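You operate a simulated robot arm through the tools that you are given. There is no shell and no other tool. Be economical: measure what you need, move in short steps, check, and stop when the job is done.

The job below is to be done with a simulated robot arm. You get a single attempt, and the scene is never put back.

JOB
Put things in order on the laundry worktop. At the end: the blue curler stands where the yellow curler stood; the clear measuring cup stands where the white jar (marked "CREAM") stood; the white jar from the laundry worktop stands on top of the black diffuser; the yellow curler stands where the clear measuring cup stood; whatever was shut is shut again. Leave all else as you found it, and nothing knocked over.

It is judged by the outcome, as a careful person would: the job done as asked, and still so three seconds after it is handed in. It fails if anything else is knocked over, pushed out of place, dropped, spilled or broken.

ROBOT AND FRAMES
A 7-joint arm with a two-finger parallel gripper, fixed in place. Base frame: the origin is at the foot of the arm, x ahead of it, y to its left, z up; the work surface is at about z = 0. Units: cm, rad, N and s.
With the tool pointing down near the work surface it reaches from about 24 to 62 cm from the base axis. Its first joint turns from -1.152 to 1.152 rad. Payload 2.6 kg.
The TCP is the grasp point between the finger pads, 3 cm short of the fingertips. In the tool frame z runs along the fingers and y along their closing line. The gripper opens to 9.4 cm. The fingers are 2.8 cm wide and 1 cm thick; the gripper's body (5 by 9.6 cm) begins 5.5 cm behind the TCP.
Orientation is that of the tool frame in the base frame, as a unit quaternion [w, x, y, z]. With the fingers straight down and closing along the base's y, the tool's x points along the base's -x, its y along +y and its z along -z.

CONTROLS
- The arm moves only by the tool arm_command. Its argument "commands" is a list of rows, each an object of numbers (a shift or turn left out is 0, a gripper value left out holds the last): "dx", "dy", "dz": the shift along the tool's x, y, z in cm; "wx", "wy", "wz": the turn, a rotation vector about the tool's x, y, z in rad. In form: [{"dx": .., "dy": .., "dz": .., "wx": .., "wy": .., "wz": ..}, ...]. A call has 1 to 12 rows; each row is the pose to reach, as a shift and turn from the pose commanded when the call began, along the tool's axes at that moment. "grip" is the finger opening in cm, from 0 to 9.4, set as the call begins (left out, the last holds). Rows are played at 5 a second. More than 5 cm and 0.15 rad between two rows, or a gripper value outside its range, and nothing of the call is played. A pose out of reach is approached as far as the arm can. The call stops where the force on the tool passes 40 N (or 10 N more than at its start, if that is more) or the arm is blocked; 0.2 s more then pass. The fingers move at their own pace (about 7.2 cm/s each) and stop on an object; they squeeze with about 40 N. The grip force told is the motor's: it shows also when the fingers shut on nothing. Time passes only in rows, and 0.2 s behind the last, so rows that repeat a pose let the fingers close. It gives the time, the measured TCP pose, the force on the tool (base axes), the opening and the grip force at its end, in the units of the frame above (readings bear some noise).
- Cameras (640 x 400 px; columns grow to the right, rows downward): "scene" is fixed at [2.85, 43.33, 56.82]; the picture's right is [-0.84, -0.53, 0.00], its down [-0.29, 0.45, -0.84] and it looks along [0.45, -0.71, -0.54] (base axes); focal length 341 px, centre (320, 200). "wrist" rides on the gripper at [7.6, 1.4, -10.2] in the tool frame; the picture's right is [-0.18, 0.98, 0.00], its down [-0.75, -0.14, -0.64] and it looks along [-0.63, -0.12, 0.77] (tool axes); focal length 243 px, centre (320, 200). There is no depth. A picture from a camera that has moved, and an enlarged one, comes with that camera's place and axes in the base frame and with its lens. The place of the scene camera against the robot may be out by one fixed shift of up to 1.2 cm in any direction.
- camera(camera): a new picture of that camera. It takes no simulated time.
- zoom(camera, box): a new picture of the part [left, top, right, bottom] of that camera's present view, enlarged. It takes no simulated time.
- sign_off(): hands the job in; it is judged then, once.

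Go step by step. Nothing tells you positions but the pictures and the camera data: compare them with the known pose of the tool, close in by small moves and look again before you grip or let go. The budget is 120 turns and 84 pictures, counting those below and the enlarged ones. Unless the task says otherwise, let go and move clear before handing in, and close with one line.

The tools are called as name(argument=value, ...) on one line, values as JSON. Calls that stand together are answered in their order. arm_command: Moves the arm, as the interface text tells. Its arguments: {"type":"object","properties":{"commands":{"type":"array","items":{"type":"object","properties":{"dx":{"type":"number"},"dy":{"type":"number"},"dz":{"type":"number"},"wx":{"type":"number"},"wy":{"type":"number"},"wz":{"type":"number"}}}},"grip":{"type":"number"}},"required":["commands"]} The other tools are called the same way: camera (camera) takes a picture; zoom (camera, box) takes an enlarged picture of a part of a camera's view; sign_off () hands the job in.

At the start:

```text
clock: 0.0
position: [42.26, -5.99, 34.47]
ee_rot: [0.001, 0.0, 1.0, 0.0]
ft_force: [-0.3, -0.6, 1.0]
opening: 9.39
finger_force: 0.1
```

scene: 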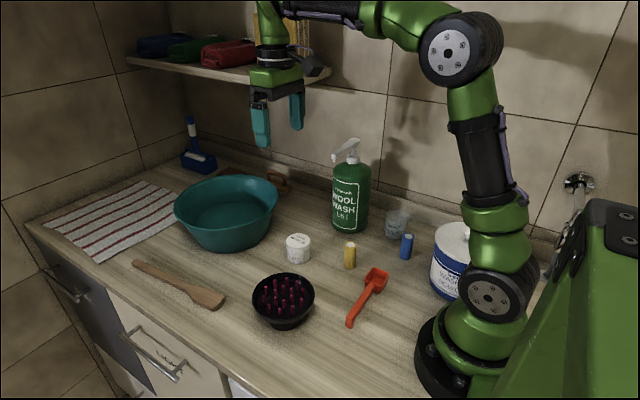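
wrist: 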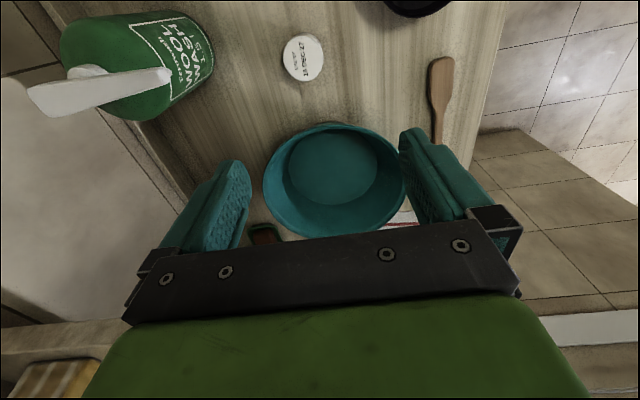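

I see the curlers, jar, cup and diffuser on the worktop, and I'll enlarge the picture to look at them closely before planning.

zoom(camera="scene", box=[320, 180, 440, 280])

zoom(camera="scene", box=[240, 220, 340, 340])

```text
4.00 times, centred on (380, 230) of scene
camera zoom: at [2.85, 43.33, 56.82], right [-0.84, -0.53, 0.0], down [-0.29, 0.45, -0.84], along [0.45, -0.71, -0.54], focal length 1364 px, centre (80, 80)
```

zoom: 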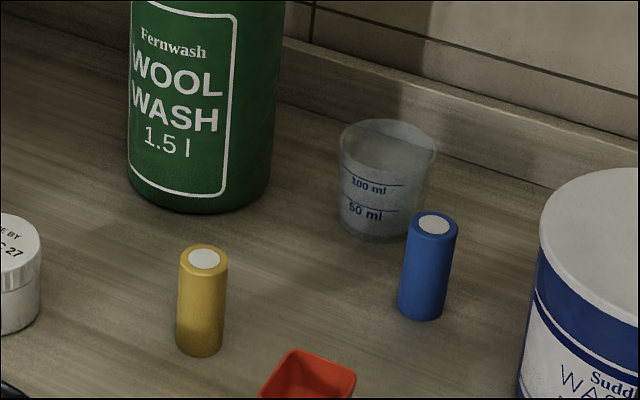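

```text
3.33 times, centred on (290, 280) of scene
camera zoom: at [2.85, 43.33, 56.82], right [-0.84, -0.53, 0.0], down [-0.29, 0.45, -0.84], along [0.45, -0.71, -0.54], focal length 1137 px, centre (420, -67)
```

zoom: 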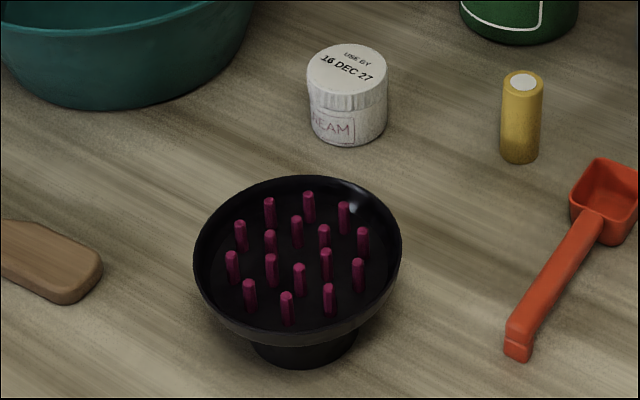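

The jar is at about (41, -8) with its top at z≈5. I'll move down above it and check with the wrist camera.

arm_command(commands=[{"dx": 0.4, "dy": -0.6, "dz": 4}, {"dx": 0.7, "dy": -1.2, "dz": 8}, {"dx": 1.1, "dy": -1.8, "dz": 12}, {"dx": 1.4, "dy": -2.3, "dz": 16.5}, {"dx": 1.4, "dy": -2.3, "dz": 16.5}], grip=9.4)

camera(camera="wrist")

```text
clock: 1.2
position: [40.85, -8.21, 17.84]
ee_rot: [0.0, 0.0, 1.0, -0.001]
ft_force: [-0.4, -0.3, 0.3]
opening: 9.4
finger_force: 0.0
```

```text
79 pictures are left
camera wrist: at [33.23, -6.77, 28.07], right [0.18, 0.98, 0.0], down [0.75, -0.14, 0.64], along [0.63, -0.12, -0.77], focal length 243 px, centre (320, 200)
```

wrist: 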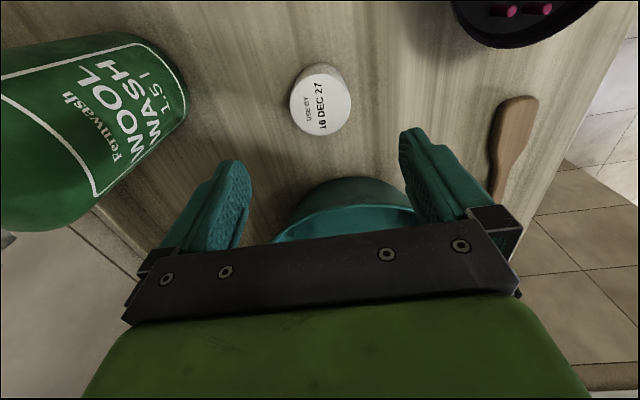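

The jar sits centred under the tool. I'll descend to z≈4.3 and grip it.

arm_command(commands=[{"dz": 4}, {"dz": 8}, {"dz": 11.5}, {"dz": 13.4}, {"dz": 13.4}])

camera(camera="wrist")

camera(camera="scene")

```text
clock: 2.4
position: [40.93, -8.39, 4.58]
ee_rot: [0.0, 0.0, 1.0, 0.0]
ft_force: [-0.3, -0.5, -0.1]
opening: 9.39
finger_force: 0.0
```

```text
78 pictures are left
camera wrist: at [33.27, -6.91, 14.75], right [0.18, 0.98, 0.0], down [0.75, -0.14, 0.64], along [0.63, -0.12, -0.77], focal length 243 px, centre (320, 200)
```

wrist: 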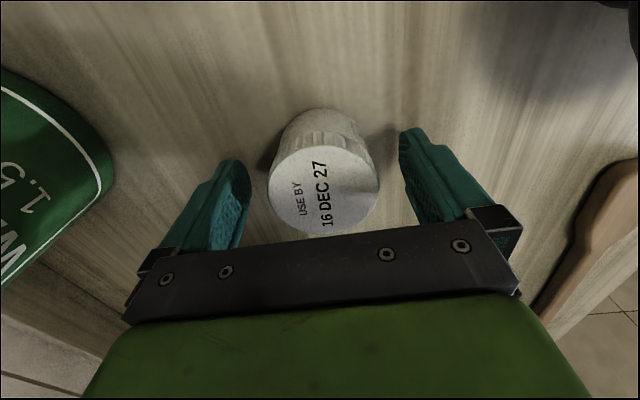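

```text
77 pictures are left
```

scene: 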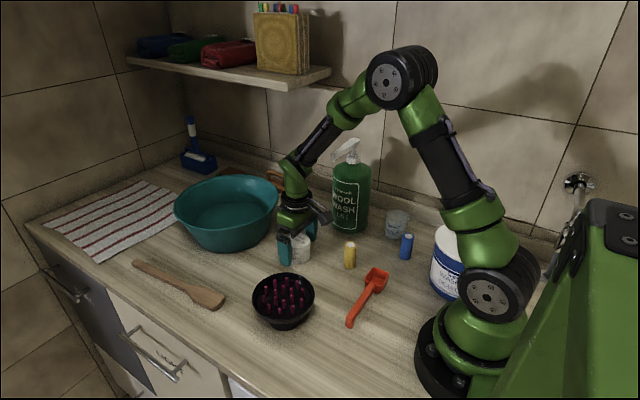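

The jar is centred between the fingers; I'll close on it and lift.

arm_command(commands=[{"dz": 0}, {"dz": 0}, {"dz": 0}, {"dz": 0}], grip=3)

arm_command(commands=[{"dz": -1}, {"dz": -4}, {"dz": -8}, {"dz": -11}, {"dz": -11}])

camera(camera="wrist")

zoom(camera="scene", box=[230, 180, 430, 330])

```text
clock: 3.4
position: [40.89, -8.32, 4.63]
ee_rot: [-0.001, -0.001, 1.0, 0.0]
ft_force: [-0.4, 0.9, 0.2]
opening: 5.61
finger_force: 39.9
```

```text
clock: 4.6
position: [40.83, -8.31, 15.68]
ee_rot: [0.0, -0.001, 1.0, 0.0]
ft_force: [0.6, -0.1, -0.4]
opening: 3.01
finger_force: 0.1
```

```text
76 pictures are left
camera wrist: at [33.23, -6.84, 25.8], right [0.18, 0.98, 0.0], down [0.75, -0.14, 0.64], along [0.63, -0.12, -0.77], focal length 243 px, centre (320, 200)
```

wrist: 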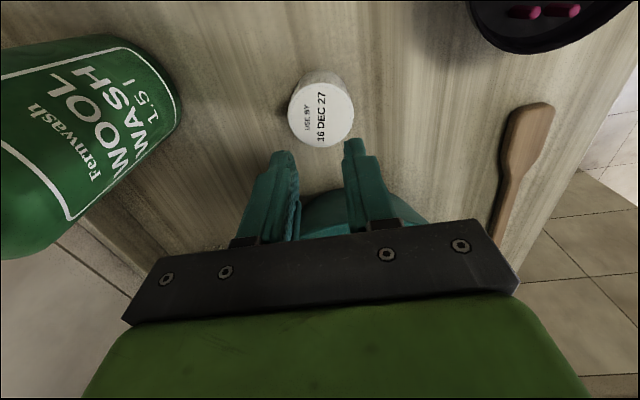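

```text
2.67 times, centred on (330, 255) of scene
camera zoom: at [2.85, 43.33, 56.82], right [-0.84, -0.53, 0.0], down [-0.29, 0.45, -0.84], along [0.45, -0.71, -0.54], focal length 910 px, centre (293, 53)
```

zoom: 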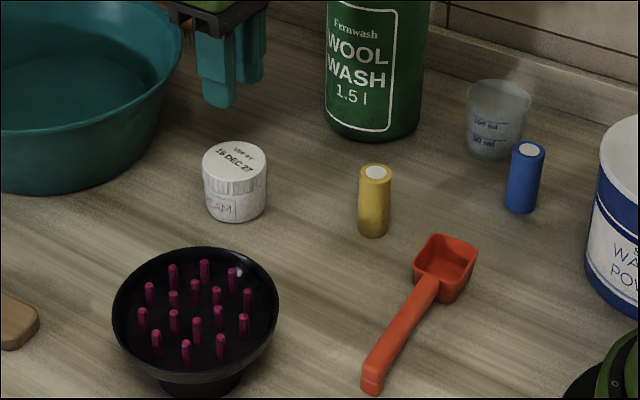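

The fingers slipped off the jar, and it still stands in place. I'll reopen, go lower for a deeper grip and lift gently.

arm_command(commands=[{"dz": 0}, {"dz": 0}, {"dz": 0}], grip=9.4)

arm_command(commands=[{"dz": 4}, {"dz": 8}, {"dz": 11}, {"dz": 12.3}, {"dz": 12.3}])

arm_command(commands=[{"dz": 0}, {"dz": 0}, {"dz": 0}, {"dz": 0}, {"dz": 0}], grip=3)

arm_command(commands=[{"dz": -0.3}, {"dz": -0.6}, {"dz": -1.0}, {"dz": -1.5}, {"dz": -2}, {"dz": -2}])

camera(camera="wrist")

```text
clock: 5.4
position: [40.86, -8.31, 15.62]
ee_rot: [0.0, 0.0, 1.0, 0.001]
ft_force: [0.5, -0.2, 0.8]
opening: 9.41
finger_force: 0.0
```

```text
clock: 6.6
position: [40.76, -8.31, 3.13]
ee_rot: [0.001, 0.0, 1.0, -0.001]
ft_force: [0.5, -0.7, -0.1]
opening: 9.39
finger_force: 0.1
```

```text
clock: 7.8
position: [40.94, -8.35, 3.26]
ee_rot: [0.0, 0.0, 1.0, 0.0]
ft_force: [0.8, 0.0, -0.2]
opening: 5.71
finger_force: 40.0
```

```text
clock: 9.2
position: [40.97, -8.23, 5.26]
ee_rot: [0.0, 0.0, 1.0, 0.0]
ft_force: [0.6, 0.1, -1.0]
opening: 5.7
finger_force: 40.2
```

```text
74 pictures are left
camera wrist: at [33.31, -6.86, 15.47], right [0.18, 0.98, 0.0], down [0.75, -0.14, 0.64], along [0.63, -0.12, -0.77], focal length 243 px, centre (320, 200)
```

wrist: 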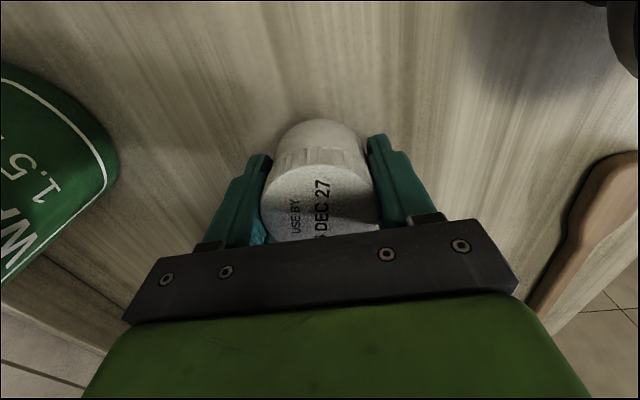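

The jar is rising with the gripper now. I'll continue the lift slowly to check it holds.

arm_command(commands=[{"dz": -0.5}, {"dz": -1.2}, {"dz": -2.2}, {"dz": -3.4}, {"dz": -4.6}, {"dz": -5.8}, {"dz": -7}, {"dz": -8.2}, {"dz": -9.2}, {"dz": -10}, {"dz": -10.5}, {"dz": -10.5}])

camera(camera="wrist")

zoom(camera="scene", box=[230, 180, 430, 330])

```text
clock: 11.8
position: [40.89, -8.4, 15.9]
ee_rot: [0.0, 0.0, 1.0, 0.001]
ft_force: [-0.6, 0.1, -1.4]
opening: 5.63
finger_force: 40.4
```

```text
73 pictures are left
camera wrist: at [33.25, -6.93, 26.05], right [0.18, 0.98, 0.0], down [0.75, -0.14, 0.64], along [0.63, -0.12, -0.77], focal length 243 px, centre (320, 200)
```

wrist: 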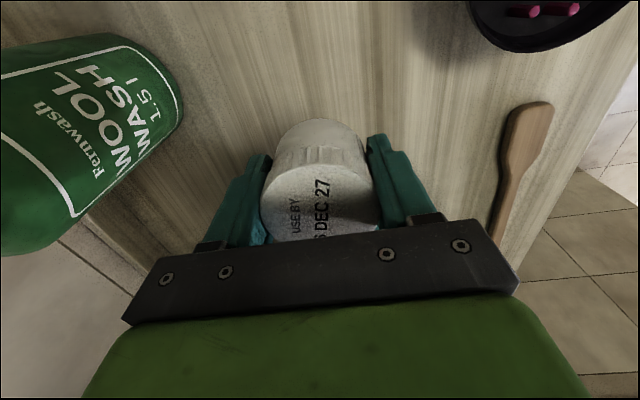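

```text
2.67 times, centred on (330, 255) of scene
camera zoom: at [2.85, 43.33, 56.82], right [-0.84, -0.53, 0.0], down [-0.29, 0.45, -0.84], along [0.45, -0.71, -0.54], focal length 910 px, centre (293, 53)
```

zoom: 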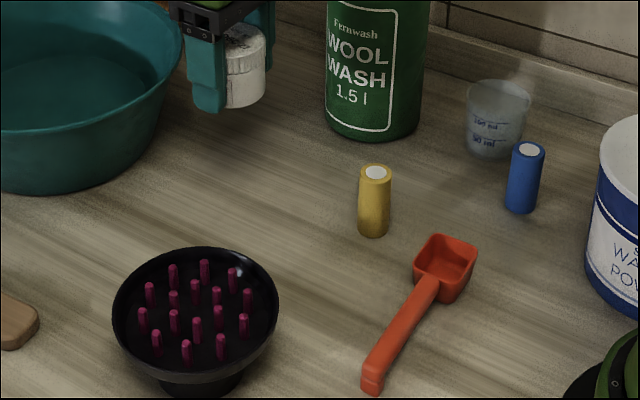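

The jar is held firmly, its bottom about 3.2 cm below the TCP. Next I'll carry it near the diffuser at about (32.7, 8) and look.

arm_command(commands=[{"dz": -1.5}, {"dx": 0.6, "dy": 1.5, "dz": -3}, {"dx": 1.2, "dy": 3.5, "dz": -4}, {"dx": 1.9, "dy": 5.5, "dz": -4}, {"dx": 2.6, "dy": 7.5, "dz": -4}, {"dx": 3.3, "dy": 9.5, "dz": -4}, {"dx": 3.9, "dy": 11.5, "dz": -4}, {"dx": 4.5, "dy": 13.5, "dz": -4}, {"dx": 5, "dy": 15, "dz": -4}, {"dx": 5.4, "dy": 16, "dz": -4}, {"dx": 5.4, "dy": 16.4, "dz": -4}, {"dx": 5.4, "dy": 16.4, "dz": -4}])

camera(camera="wrist")

camera(camera="scene")

```text
clock: 14.4
position: [35.5, 8.13, 19.77]
ee_rot: [0.0, 0.0, 1.0, 0.001]
ft_force: [-0.4, 0.1, -0.2]
opening: 5.64
finger_force: 39.9
```

```text
71 pictures are left
camera wrist: at [27.88, 9.54, 30.0], right [0.18, 0.98, 0.0], down [0.75, -0.14, 0.64], along [0.63, -0.12, -0.77], focal length 243 px, centre (320, 200)
```

wrist: 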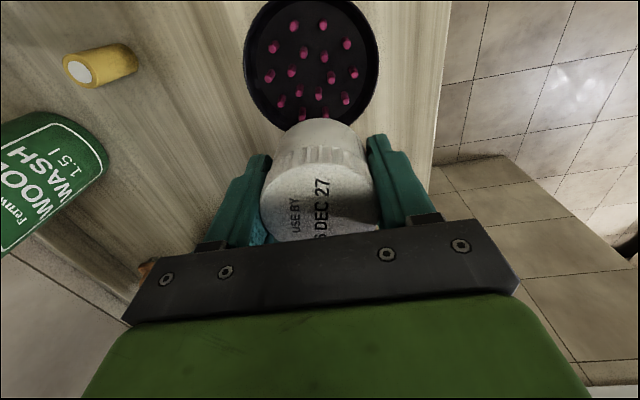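

```text
70 pictures are left
```

scene: 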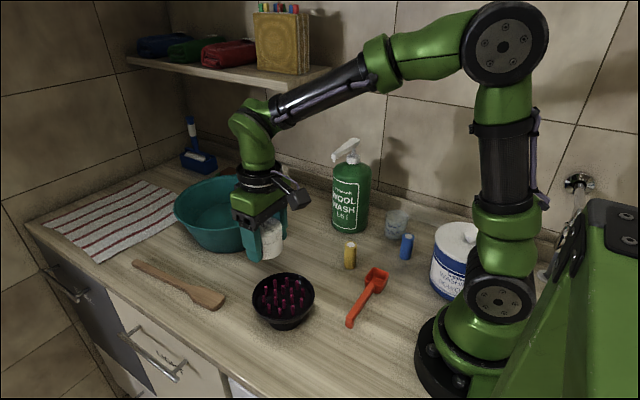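

The diffuser's pins stand about 1 cm proud of the rim, with the centre near (32.3, 7.9). I'll zoom in on the pin layout.

zoom(camera="wrist", box=[216, 0, 408, 120])

zoom(camera="scene", box=[235, 255, 331, 335])

```text
3.33 times, centred on (312, 60) of wrist
camera zoom: at [27.88, 9.54, 30.0], right [0.18, 0.98, 0.0], down [0.75, -0.14, 0.64], along [0.63, -0.12, -0.77], focal length 809 px, centre (347, 667)
```

zoom: 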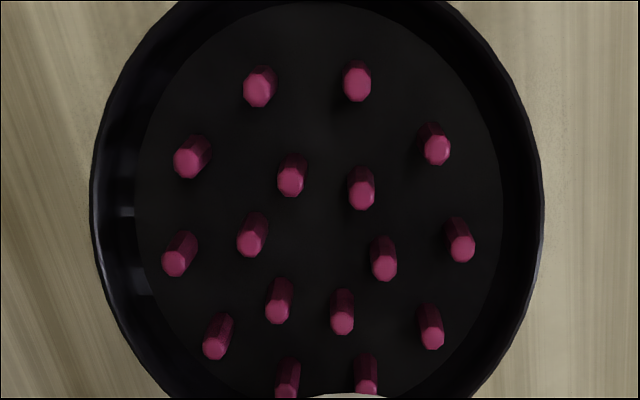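

```text
5.00 times, centred on (283, 295) of scene
camera zoom: at [2.85, 43.33, 56.82], right [-0.84, -0.53, 0.0], down [-0.29, 0.45, -0.84], along [0.45, -0.71, -0.54], focal length 1706 px, centre (505, -275)
```

zoom: 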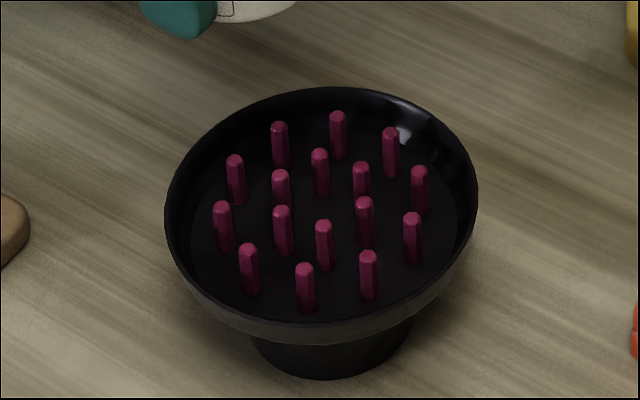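

The inner ring of six pins is centred at (33.0, 7.8) with tops at about z 6.6. I'll move over it and lower to just above.

arm_command(commands=[{"dx": 0.8, "dy": -0.1}, {"dx": 1.7, "dy": -0.2}, {"dx": 2.5, "dy": -0.33}, {"dx": 2.5, "dy": -0.33, "dz": 1.5}, {"dx": 2.5, "dy": -0.33, "dz": 3.5}, {"dx": 2.5, "dy": -0.33, "dz": 5.5}, {"dx": 2.5, "dy": -0.33, "dz": 7}, {"dx": 2.5, "dy": -0.33, "dz": 8}, {"dx": 2.5, "dy": -0.33, "dz": 8}])

zoom(camera="scene", box=[225, 215, 345, 335])

camera(camera="wrist")

```text
clock: 16.4
position: [32.97, 7.95, 11.72]
ee_rot: [0.0, 0.0, 1.0, -0.001]
ft_force: [0.3, -0.1, -1.4]
opening: 5.62
finger_force: 40.0
```

```text
3.33 times, centred on (285, 275) of scene
camera zoom: at [2.85, 43.33, 56.82], right [-0.84, -0.53, 0.0], down [-0.29, 0.45, -0.84], along [0.45, -0.71, -0.54], focal length 1137 px, centre (437, -50)
```

zoom: 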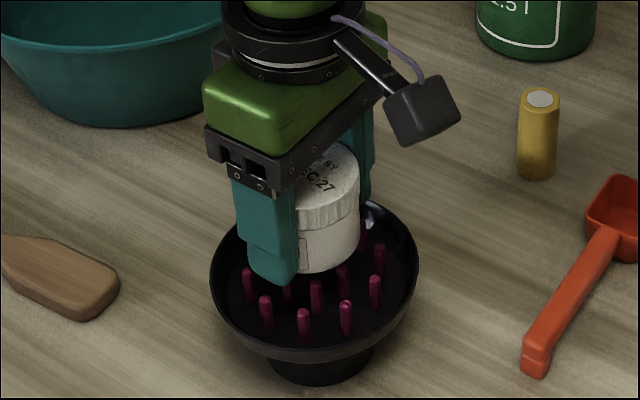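

```text
66 pictures are left
camera wrist: at [25.36, 9.25, 21.93], right [0.18, 0.98, 0.0], down [0.75, -0.14, 0.64], along [0.63, -0.12, -0.77], focal length 243 px, centre (320, 200)
```

wrist: 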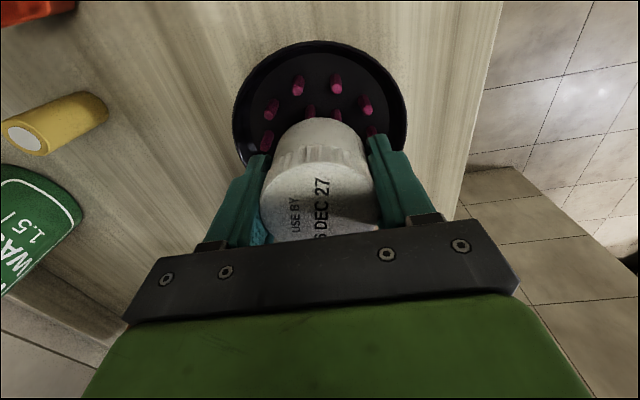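

The alignment looks right. I'll lower in fine steps while watching the force.

arm_command(commands=[{"dz": 0.4}, {"dz": 0.8}, {"dz": 1.1}, {"dz": 1.4}, {"dz": 1.4}])

zoom(camera="scene", box=[235, 230, 331, 310])

```text
clock: 17.6
position: [32.99, 7.79, 10.36]
ee_rot: [0.0, 0.0, 1.0, 0.0]
ft_force: [-0.5, -0.2, -1.4]
opening: 5.59
finger_force: 40.3
```

```text
5.00 times, centred on (283, 270) of scene
camera zoom: at [2.85, 43.33, 56.82], right [-0.84, -0.53, 0.0], down [-0.29, 0.45, -0.84], along [0.45, -0.71, -0.54], focal length 1706 px, centre (505, -150)
```

zoom: 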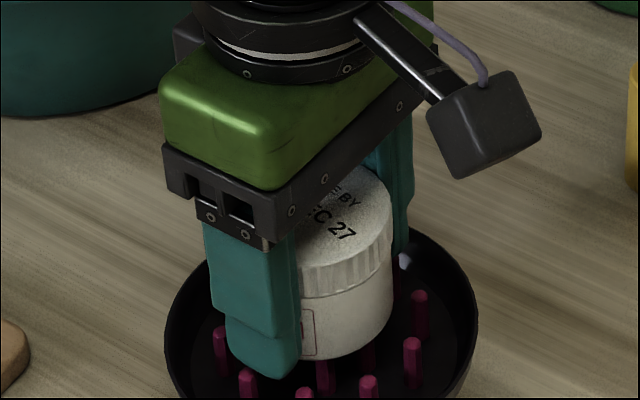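

arm_command(commands=[{"dz": 0.15}, {"dz": 0.3}, {"dz": 0.45}, {"dz": 0.45}])

arm_command(commands=[{"dz": 0.1}, {"dz": 0.2}, {"dz": 0.2}])

zoom(camera="scene", box=[235, 240, 331, 320])

```text
clock: 18.6
position: [32.98, 7.72, 10.07]
ee_rot: [0.0, 0.0, 1.0, 0.0]
ft_force: [0.0, 0.1, -1.6]
opening: 5.59
finger_force: 40.1
```

```text
clock: 19.4
position: [33.01, 7.75, 9.69]
ee_rot: [0.0, 0.0, 1.0, 0.0]
ft_force: [0.3, 1.3, -0.7]
opening: 5.59
finger_force: 40.1
```

```text
5.00 times, centred on (283, 280) of scene
camera zoom: at [2.85, 43.33, 56.82], right [-0.84, -0.53, 0.0], down [-0.29, 0.45, -0.84], along [0.45, -0.71, -0.54], focal length 1706 px, centre (505, -200)
```

zoom: 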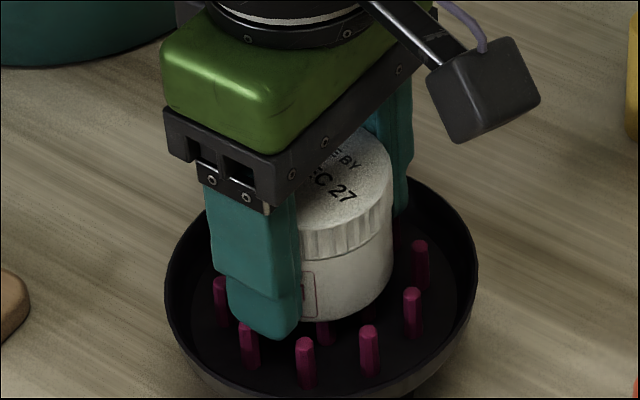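

Contact is not clear yet, so I'll continue by fractions of a millimetre to a few millimetres.

arm_command(commands=[{"dz": 0.1}, {"dz": 0.2}, {"dz": 0.2}])

arm_command(commands=[{"dz": 0.1}, {"dz": 0.2}, {"dz": 0.2}])

zoom(camera="scene", box=[235, 240, 331, 320])

```text
clock: 20.2
position: [33.0, 7.72, 9.49]
ee_rot: [0.0, 0.0, 1.0, 0.0]
ft_force: [-1.0, -0.1, 8.4]
opening: 5.6
finger_force: 40.9
```

```text
clock: 21.0
position: [33.16, 7.63, 9.53]
ee_rot: [0.004, -0.001, 1.0, 0.0]
ft_force: [-2.0, -1.4, 36.3]
opening: 5.58
finger_force: 40.0
```

```text
5.00 times, centred on (283, 280) of scene
camera zoom: at [2.84, 43.33, 56.82], right [-0.84, -0.53, 0.0], down [-0.29, 0.45, -0.84], along [0.45, -0.71, -0.54], focal length 1706 px, centre (505, -200)
```

zoom: 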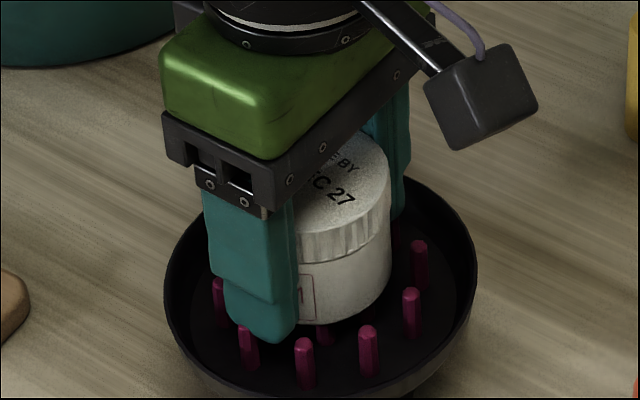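

Contact was made at z≈9.5. I'll relieve the pressure and release.

arm_command(commands=[{"dz": -0.1}, {"dz": -0.22}, {"dz": -0.22}])

arm_command(commands=[{"dz": 0}, {"dz": 0}, {"dz": 0}], grip=8)

camera(camera="wrist")

zoom(camera="scene", box=[235, 240, 331, 320])

```text
clock: 21.8
position: [32.87, 7.78, 9.51]
ee_rot: [-0.002, 0.0, 1.0, 0.0]
ft_force: [3.6, 0.8, 10.7]
opening: 5.57
finger_force: 40.0
```

```text
clock: 22.6
position: [32.96, 7.83, 9.54]
ee_rot: [0.0, 0.0, 1.0, 0.0]
ft_force: [0.1, 0.0, -0.8]
opening: 8.02
finger_force: 0.2
```

```text
62 pictures are left
camera wrist: at [25.35, 9.18, 19.72], right [0.18, 0.98, 0.0], down [0.75, -0.14, 0.64], along [0.63, -0.12, -0.77], focal length 243 px, centre (320, 200)
```

wrist: 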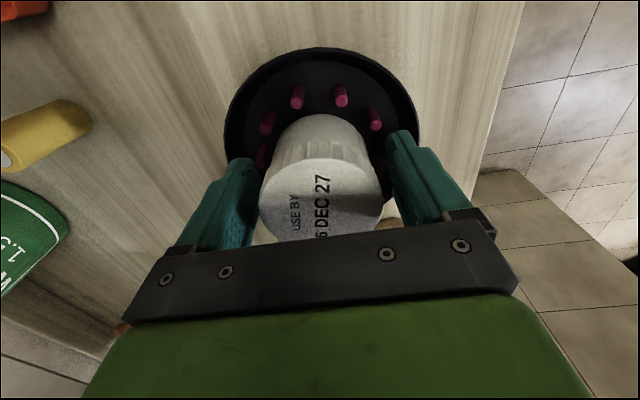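

```text
5.00 times, centred on (283, 280) of scene
camera zoom: at [2.85, 43.33, 56.82], right [-0.84, -0.53, 0.0], down [-0.29, 0.45, -0.84], along [0.45, -0.71, -0.54], focal length 1706 px, centre (505, -200)
```

zoom: 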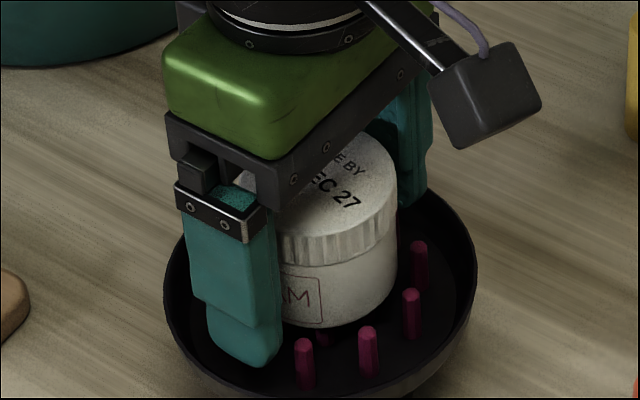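

The jar stands on the pins. I'll lift clear, then go over to view the cup and the curlers from above.

arm_command(commands=[{"dz": -0.5}, {"dz": -1.5}, {"dz": -3}, {"dz": -6}, {"dz": -10}, {"dz": -14}, {"dz": -18}, {"dz": -18}])

arm_command(commands=[{"dx": 1, "dy": -4}, {"dx": 2, "dy": -8}, {"dx": 3, "dy": -12}, {"dx": 4, "dy": -16}, {"dx": 5, "dy": -20}, {"dx": 6, "dy": -24}, {"dx": 7, "dy": -27.8}, {"dx": 7, "dy": -27.8}], grip=9.4)

camera(camera="wrist")

camera(camera="scene")

```text
clock: 24.4
position: [33.09, 7.77, 27.62]
ee_rot: [0.0, -0.001, 1.0, 0.0]
ft_force: [0.5, -0.4, -0.5]
opening: 8.03
finger_force: 0.0
```

```text
clock: 26.2
position: [26.03, -20.13, 27.45]
ee_rot: [0.0, 0.0, 1.0, 0.0]
ft_force: [-0.2, 0.8, 0.3]
opening: 9.42
finger_force: 0.0
```

```text
60 pictures are left
camera wrist: at [18.39, -18.66, 37.7], right [0.18, 0.98, 0.0], down [0.75, -0.14, 0.64], along [0.63, -0.12, -0.77], focal length 243 px, centre (320, 200)
```

wrist: 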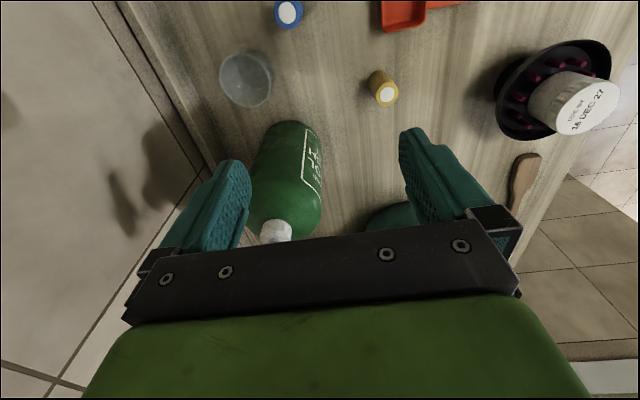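

```text
59 pictures are left
```

scene: 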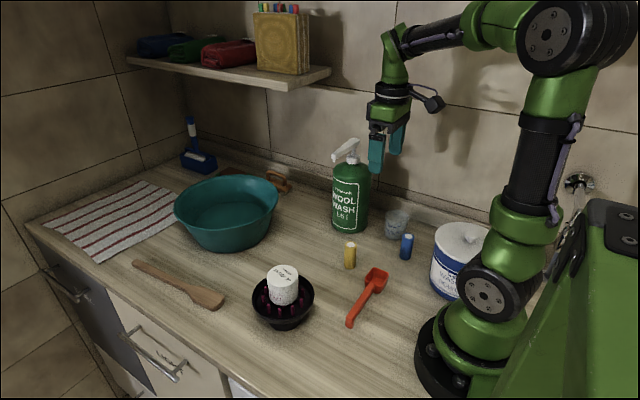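

The jar is steady on the diffuser. I'll zoom in on the cup and curlers in the wrist view to locate them.

zoom(camera="wrist", box=[200, 0, 420, 137])

```text
2.91 times, centred on (310, 68) of wrist
camera zoom: at [18.39, -18.66, 37.7], right [0.18, 0.98, 0.0], down [0.75, -0.14, 0.64], along [0.63, -0.12, -0.77], focal length 706 px, centre (349, 582)
```

zoom: 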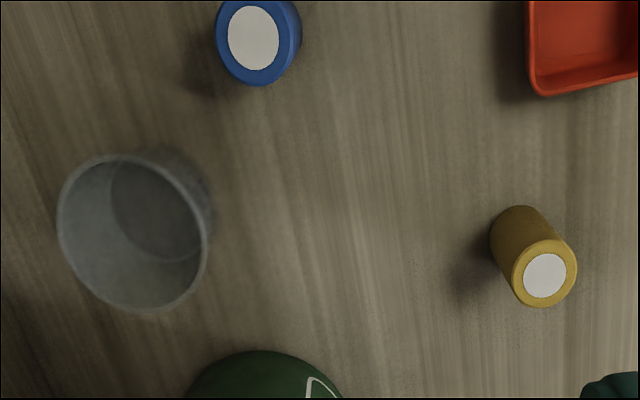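

The cup is empty and stands at about (24.2, -28.8), blue at (19.1, -22.2) and yellow at (29.0, -12.1). I'll move above the cup.

arm_command(commands=[{"dx": 0.9, "dy": -4}, {"dx": 1.8, "dy": -8.7}, {"dx": 1.8, "dy": -8.7, "dz": 4}, {"dx": 1.8, "dy": -8.7, "dz": 8}, {"dx": 1.8, "dy": -8.7, "dz": 12}, {"dx": 1.8, "dy": -8.7, "dz": 12}])

camera(camera="wrist")

camera(camera="scene")

```text
clock: 27.6
position: [24.09, -28.7, 15.62]
ee_rot: [0.0, 0.001, 1.0, 0.001]
ft_force: [0.6, 1.1, -0.8]
opening: 9.4
finger_force: 0.0
```

```text
57 pictures are left
camera wrist: at [16.55, -27.25, 25.73], right [0.18, 0.98, 0.0], down [0.75, -0.14, 0.64], along [0.63, -0.12, -0.77], focal length 243 px, centre (320, 200)
```

wrist: 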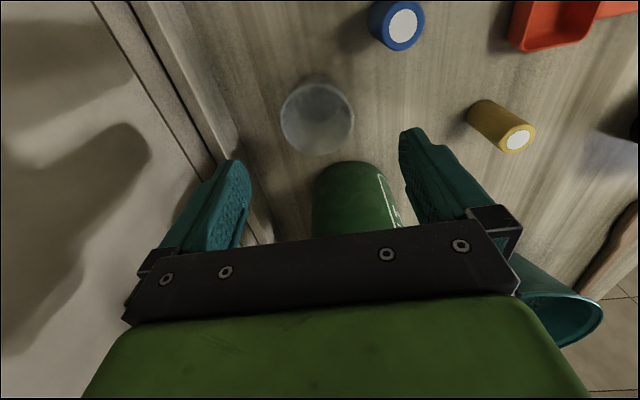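

```text
56 pictures are left
```

scene: 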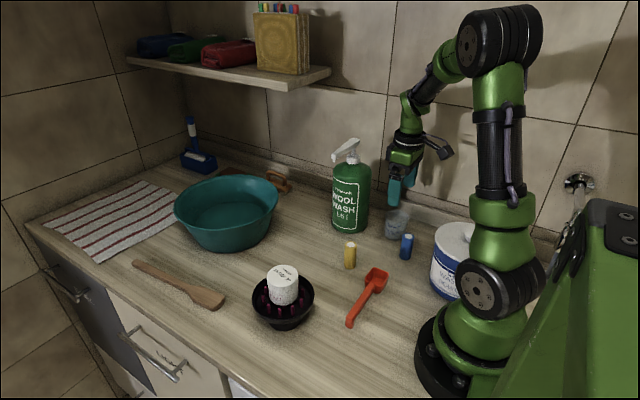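

The cup is nearly centred. I'll trim 0.2 cm in y and descend to z≈4.5.

arm_command(commands=[{"dy": -0.22, "dz": 3}, {"dy": -0.22, "dz": 6}, {"dy": -0.22, "dz": 9}, {"dy": -0.22, "dz": 11.1}, {"dy": -0.22, "dz": 11.1}])

camera(camera="wrist")

zoom(camera="scene", box=[340, 160, 460, 260])

```text
clock: 28.8
position: [24.28, -29.0, 4.54]
ee_rot: [0.001, 0.0, 1.0, 0.0]
ft_force: [-0.3, 0.3, 0.7]
opening: 9.37
finger_force: 0.1
```

```text
55 pictures are left
camera wrist: at [16.57, -27.53, 14.63], right [0.18, 0.98, 0.0], down [0.75, -0.14, 0.64], along [0.63, -0.12, -0.77], focal length 243 px, centre (320, 200)
```

wrist: 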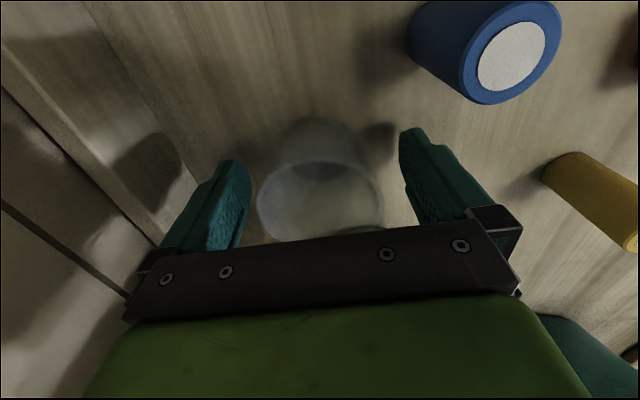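

```text
4.00 times, centred on (400, 210) of scene
camera zoom: at [2.85, 43.33, 56.82], right [-0.84, -0.53, 0.0], down [-0.29, 0.45, -0.84], along [0.45, -0.71, -0.54], focal length 1364 px, centre (0, 160)
```

zoom: 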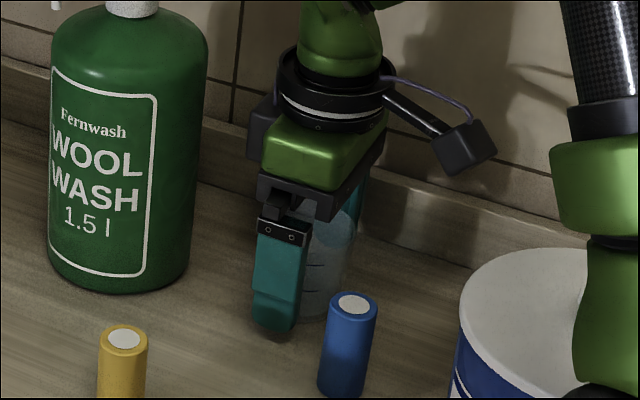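

The cup is between the fingers. I'll close and lift slowly.

arm_command(commands=[{"dz": 0}, {"dz": 0}, {"dz": 0}, {"dz": 0}], grip=3.5)

arm_command(commands=[{"dz": -0.3}, {"dz": -0.6}, {"dz": -1.0}, {"dz": -1.5}, {"dz": -2}, {"dz": -2}])

camera(camera="wrist")

zoom(camera="scene", box=[340, 160, 460, 260])

```text
clock: 29.8
position: [24.25, -28.86, 4.45]
ee_rot: [-0.001, 0.0, 1.0, 0.0]
ft_force: [0.3, -0.1, -0.3]
opening: 6.15
finger_force: 39.8
```

```text
clock: 31.2
position: [24.15, -28.98, 6.51]
ee_rot: [0.0, 0.0, 1.0, 0.0]
ft_force: [0.8, 0.1, -0.8]
opening: 6.15
finger_force: 40.0
```

```text
53 pictures are left
camera wrist: at [16.57, -27.56, 16.65], right [0.18, 0.98, 0.0], down [0.75, -0.14, 0.64], along [0.63, -0.12, -0.77], focal length 243 px, centre (320, 200)
```

wrist: 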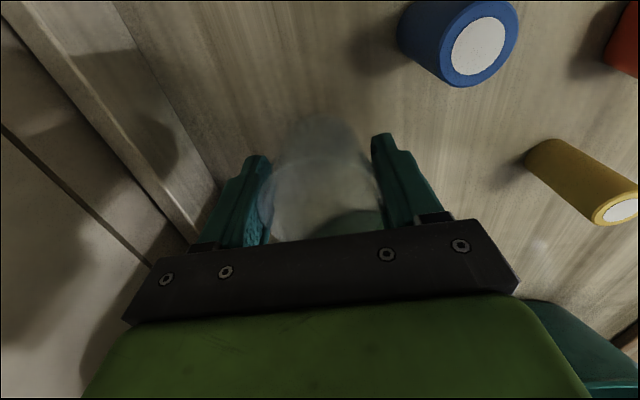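

```text
4.00 times, centred on (400, 210) of scene
camera zoom: at [2.85, 43.33, 56.82], right [-0.84, -0.53, 0.0], down [-0.29, 0.45, -0.84], along [0.45, -0.71, -0.54], focal length 1364 px, centre (0, 160)
```

zoom: 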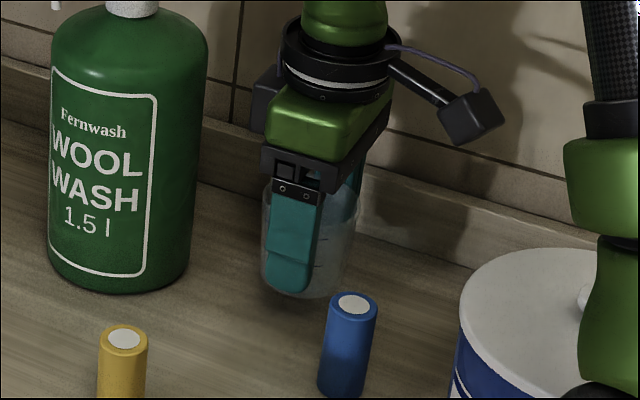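

The cup is held. I'll raise it, carry it away from the bottle along +y, and then go out to the jar's old spot.

arm_command(commands=[{"dz": -1}, {"dz": -2.5}, {"dz": -4.5}, {"dz": -6.5}, {"dz": -8.5}, {"dz": -10}, {"dz": -10.5}, {"dz": -10.5}])

arm_command(commands=[{"dy": 1}, {"dy": 3}, {"dy": 5.5}, {"dy": 8}, {"dy": 10.5}, {"dy": 13}, {"dy": 15.5}, {"dy": 18}, {"dy": 20}, {"dy": 20.75}, {"dy": 20.75}])

arm_command(commands=[{"dx": -1}, {"dx": -3}, {"dx": -5.5}, {"dx": -8}, {"dx": -10.5}, {"dx": -13}, {"dx": -15}, {"dx": -16}, {"dx": -16.55}, {"dx": -16.55}])

camera(camera="wrist")

camera(camera="scene")

```text
clock: 33.0
position: [24.19, -29.04, 16.99]
ee_rot: [0.0, 0.0, 1.0, -0.001]
ft_force: [0.1, -0.3, 0.0]
opening: 6.17
finger_force: 39.9
```

```text
clock: 35.4
position: [24.2, -8.3, 16.9]
ee_rot: [0.0, 0.0, 1.0, 0.0]
ft_force: [-0.4, 0.4, -0.2]
opening: 6.14
finger_force: 40.3
```

```text
clock: 37.6
position: [40.62, -8.14, 16.9]
ee_rot: [0.0, 0.0, 1.0, 0.0]
ft_force: [-0.3, -0.3, 0.0]
opening: 6.16
finger_force: 40.0
```

```text
51 pictures are left
camera wrist: at [33.04, -6.83, 27.12], right [0.18, 0.98, 0.0], down [0.75, -0.14, 0.64], along [0.63, -0.12, -0.77], focal length 243 px, centre (320, 200)
```

wrist: 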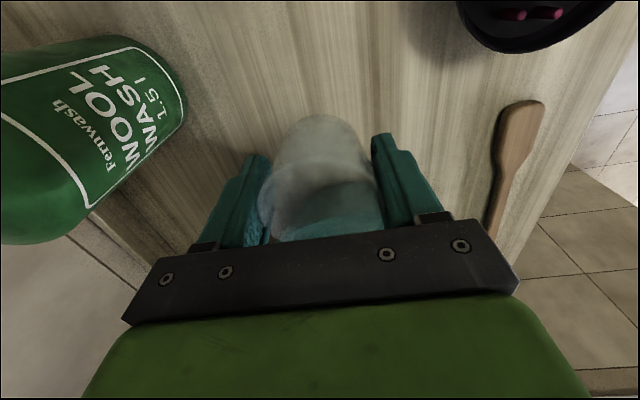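

```text
50 pictures are left
```

scene: 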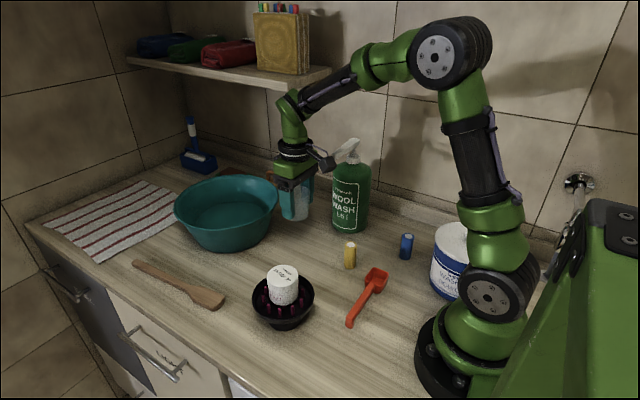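

I'm above the jar's former spot. I'll lower the cup to just above the surface.

arm_command(commands=[{"dx": -0.15, "dz": 1.5}, {"dx": -0.15, "dz": 4}, {"dx": -0.15, "dz": 6.5}, {"dx": -0.15, "dz": 9}, {"dx": -0.15, "dz": 11}, {"dx": -0.15, "dz": 11.9}, {"dx": -0.15, "dz": 11.9}])

arm_command(commands=[{"dz": 0.1}, {"dz": 0.25}, {"dz": 0.25}])

arm_command(commands=[{"dz": 0.08}, {"dz": 0.15}, {"dz": 0.15}])

zoom(camera="scene", box=[240, 190, 360, 290])

```text
clock: 39.2
position: [40.89, -8.14, 4.92]
ee_rot: [0.0, 0.0, 1.0, -0.001]
ft_force: [0.1, 0.0, -0.6]
opening: 6.16
finger_force: 40.2
```

```text
clock: 40.0
position: [40.86, -8.22, 4.76]
ee_rot: [0.0, 0.0, 1.0, 0.0]
ft_force: [0.5, -0.2, 0.0]
opening: 6.16
finger_force: 39.3
```

```text
clock: 40.8
position: [40.88, -8.11, 4.77]
ee_rot: [0.0, 0.0, 1.0, -0.001]
ft_force: [-0.2, 0.2, 0.2]
opening: 6.17
finger_force: 40.1
```

```text
4.00 times, centred on (300, 240) of scene
camera zoom: at [2.85, 43.33, 56.82], right [-0.84, -0.53, 0.0], down [-0.29, 0.45, -0.84], along [0.45, -0.71, -0.54], focal length 1364 px, centre (400, 40)
```

zoom: 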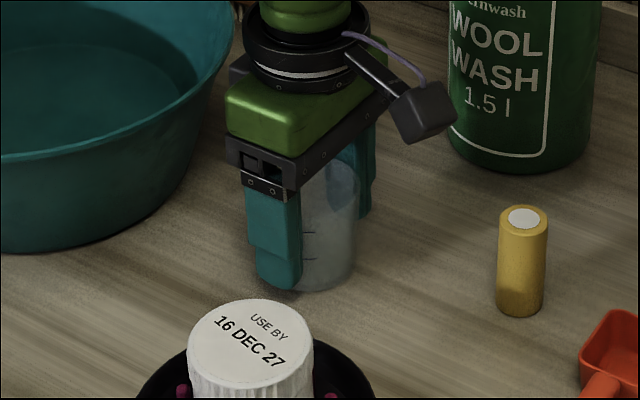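

Almost down; I'll go on in tiny steps until the force rises.

arm_command(commands=[{"dz": 0.08}, {"dz": 0.15}, {"dz": 0.15}])

arm_command(commands=[{"dz": 0.08}, {"dz": 0.15}, {"dz": 0.15}])

```text
clock: 41.6
position: [40.91, -8.1, 4.57]
ee_rot: [0.0, 0.001, 1.0, 0.0]
ft_force: [0.0, 1.1, 0.2]
opening: 6.18
finger_force: 40.2
```

```text
clock: 42.4
position: [40.91, -8.12, 4.35]
ee_rot: [0.001, 0.0, 1.0, 0.0]
ft_force: [-0.6, 0.5, 6.4]
opening: 6.17
finger_force: 40.1
```

The cup is touching the surface. I'll release and retreat upward.

arm_command(commands=[{"dz": 0}, {"dz": 0}, {"dz": 0}], grip=9)

arm_command(commands=[{"dz": -1}, {"dz": -3}, {"dz": -6}, {"dz": -10}, {"dz": -13.5}, {"dz": -13.5}])

camera(camera="wrist")

camera(camera="scene")

```text
clock: 43.2
position: [40.85, -8.07, 4.33]
ee_rot: [0.0, 0.0, 1.0, 0.0]
ft_force: [-0.1, -0.2, 0.1]
opening: 8.98
finger_force: 0.1
```

```text
clock: 44.6
position: [40.82, -8.31, 17.81]
ee_rot: [-0.001, 0.0, 1.0, 0.0]
ft_force: [-0.1, 0.6, 0.2]
opening: 9.01
finger_force: 0.1
```

```text
48 pictures are left
camera wrist: at [33.28, -6.81, 28.03], right [0.18, 0.98, 0.0], down [0.75, -0.14, 0.64], along [0.63, -0.12, -0.77], focal length 243 px, centre (320, 200)
```

wrist: 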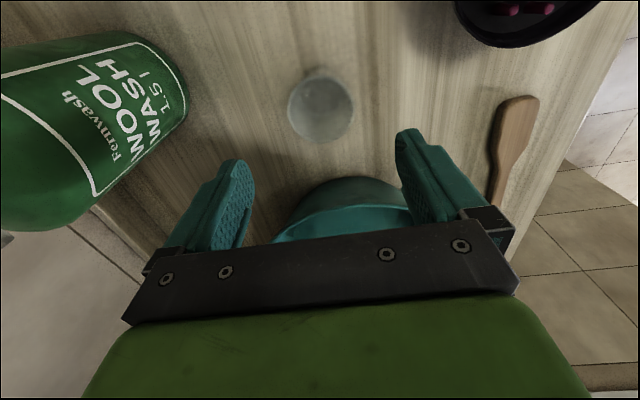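

```text
47 pictures are left
```

scene: 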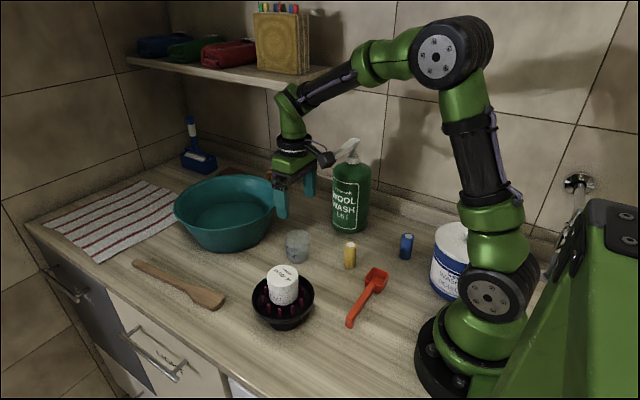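

The cup stands exactly in the jar's old place. Next I'll go over the yellow curler at about (29.0, -12.1).

arm_command(commands=[{"dx": 4, "dy": -1.3}, {"dx": 8, "dy": -2.6}, {"dx": 11.9, "dy": -3.9}, {"dx": 11.9, "dy": -3.9, "dz": 2}, {"dx": 11.9, "dy": -3.9, "dz": 2}], grip=9.0)

camera(camera="wrist")

```text
clock: 45.8
position: [28.93, -12.14, 15.74]
ee_rot: [0.0, 0.0, 1.0, 0.0]
ft_force: [-0.1, 0.1, -0.3]
opening: 8.99
finger_force: 0.1
```

```text
46 pictures are left
camera wrist: at [21.39, -10.69, 26.0], right [0.18, 0.98, 0.0], down [0.75, -0.14, 0.64], along [0.63, -0.12, -0.77], focal length 243 px, centre (320, 200)
```

wrist: 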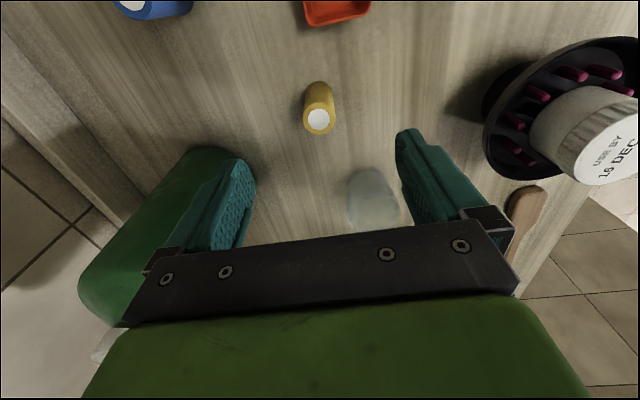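

The yellow curler is directly below, at about (28.95, -12.2). I'll descend and grip it.

arm_command(commands=[{"dy": -0.1, "dz": 3}, {"dy": -0.1, "dz": 6}, {"dy": -0.1, "dz": 9}, {"dy": -0.1, "dz": 11}, {"dy": -0.1, "dz": 12.2}, {"dy": -0.1, "dz": 12.2}])

camera(camera="wrist")

```text
clock: 47.2
position: [29.03, -12.14, 3.69]
ee_rot: [0.0, 0.0, 1.0, 0.0]
ft_force: [0.5, -0.8, -0.5]
opening: 8.99
finger_force: 0.0
```

```text
45 pictures are left
camera wrist: at [21.41, -10.78, 13.83], right [0.18, 0.98, 0.0], down [0.75, -0.14, 0.64], along [0.63, -0.12, -0.77], focal length 243 px, centre (320, 200)
```

wrist: 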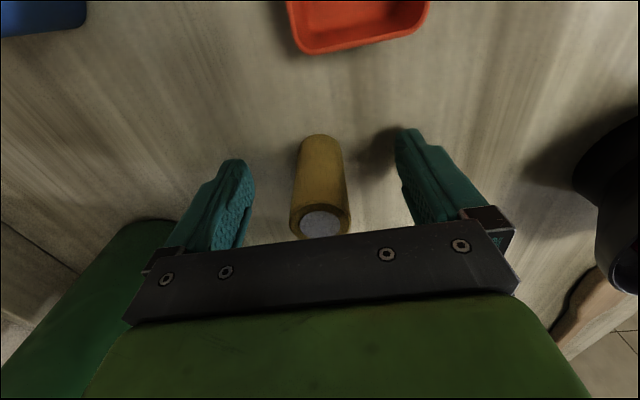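

Centred. I'll close and lift gently.

arm_command(commands=[{"dz": 0}, {"dz": 0}, {"dz": 0}, {"dz": 0}, {"dz": 0}], grip=1)

arm_command(commands=[{"dz": -0.3}, {"dz": -0.6}, {"dz": -1.0}, {"dz": -1.5}, {"dz": -2.5}, {"dz": -4}, {"dz": -6}, {"dz": -8}, {"dz": -10}, {"dz": -11}, {"dz": -11}])

camera(camera="wrist")

camera(camera="scene")

```text
clock: 48.4
position: [29.02, -12.19, 3.68]
ee_rot: [0.001, -0.001, 1.0, 0.0]
ft_force: [0.0, 0.5, 0.8]
opening: 2.67
finger_force: 39.6
```

```text
clock: 50.8
position: [28.86, -12.1, 14.69]
ee_rot: [0.0, 0.0, 1.0, 0.0]
ft_force: [-0.1, 0.7, -0.7]
opening: 2.65
finger_force: 40.0
```

```text
44 pictures are left
camera wrist: at [21.32, -10.79, 24.87], right [0.18, 0.98, 0.0], down [0.75, -0.14, 0.64], along [0.63, -0.12, -0.77], focal length 243 px, centre (320, 200)
```

wrist: 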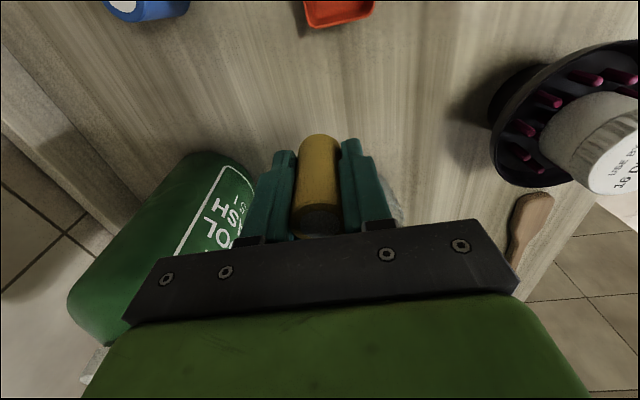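

```text
43 pictures are left
```

scene: 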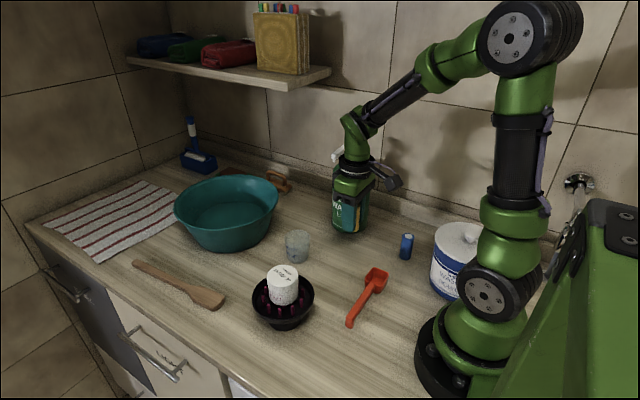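

The yellow curler is held. I'll carry it to the cup's old spot (24.1, -29.0), keeping clear of the bottle.

arm_command(commands=[{"dx": 1}, {"dx": 3}, {"dx": 4.8}, {"dx": 4.8, "dy": -2}, {"dx": 4.8, "dy": -4.5}, {"dx": 4.8, "dy": -7}, {"dx": 4.8, "dy": -9.5}, {"dx": 4.8, "dy": -12}, {"dx": 4.8, "dy": -14.5}, {"dx": 4.8, "dy": -16}, {"dx": 4.8, "dy": -16.8}, {"dx": 4.8, "dy": -16.8}])

arm_command(commands=[{"dz": 1}, {"dz": 3}, {"dz": 5.5}, {"dz": 8}, {"dz": 9.5}, {"dz": 10.5}, {"dz": 10.5}])

camera(camera="wrist")

zoom(camera="scene", box=[340, 160, 460, 260])

```text
clock: 53.4
position: [24.1, -28.92, 14.68]
ee_rot: [0.0, 0.001, 1.0, 0.0]
ft_force: [-0.1, -0.4, -1.0]
opening: 2.67
finger_force: 39.7
```

```text
clock: 55.0
position: [24.2, -28.91, 4.19]
ee_rot: [0.0, 0.0, 1.0, 0.0]
ft_force: [0.5, 0.0, 0.0]
opening: 2.68
finger_force: 40.1
```

```text
42 pictures are left
camera wrist: at [16.59, -27.59, 14.3], right [0.18, 0.98, 0.0], down [0.75, -0.14, 0.64], along [0.63, -0.12, -0.77], focal length 243 px, centre (320, 200)
```

wrist: 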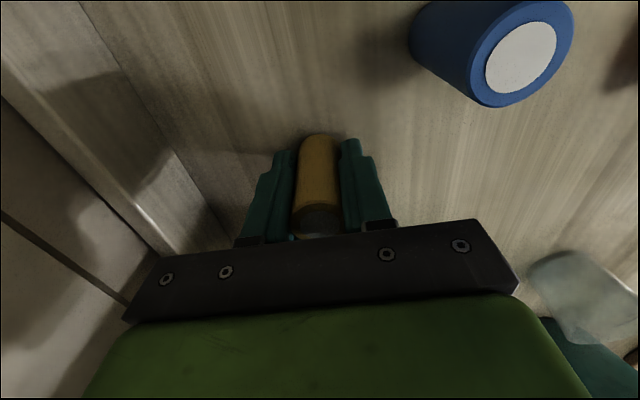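

```text
4.00 times, centred on (400, 210) of scene
camera zoom: at [2.85, 43.33, 56.82], right [-0.84, -0.53, 0.0], down [-0.29, 0.45, -0.84], along [0.45, -0.71, -0.54], focal length 1364 px, centre (0, 160)
```

zoom: 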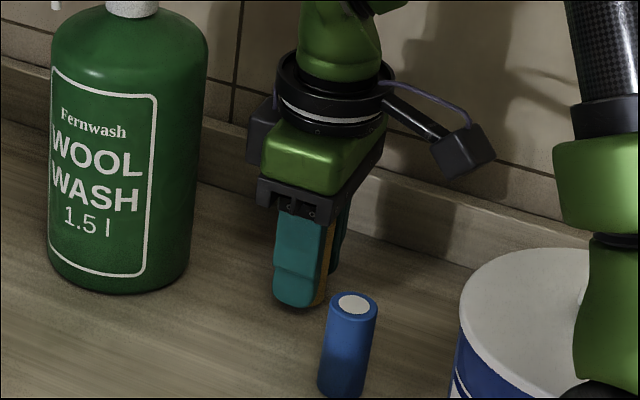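

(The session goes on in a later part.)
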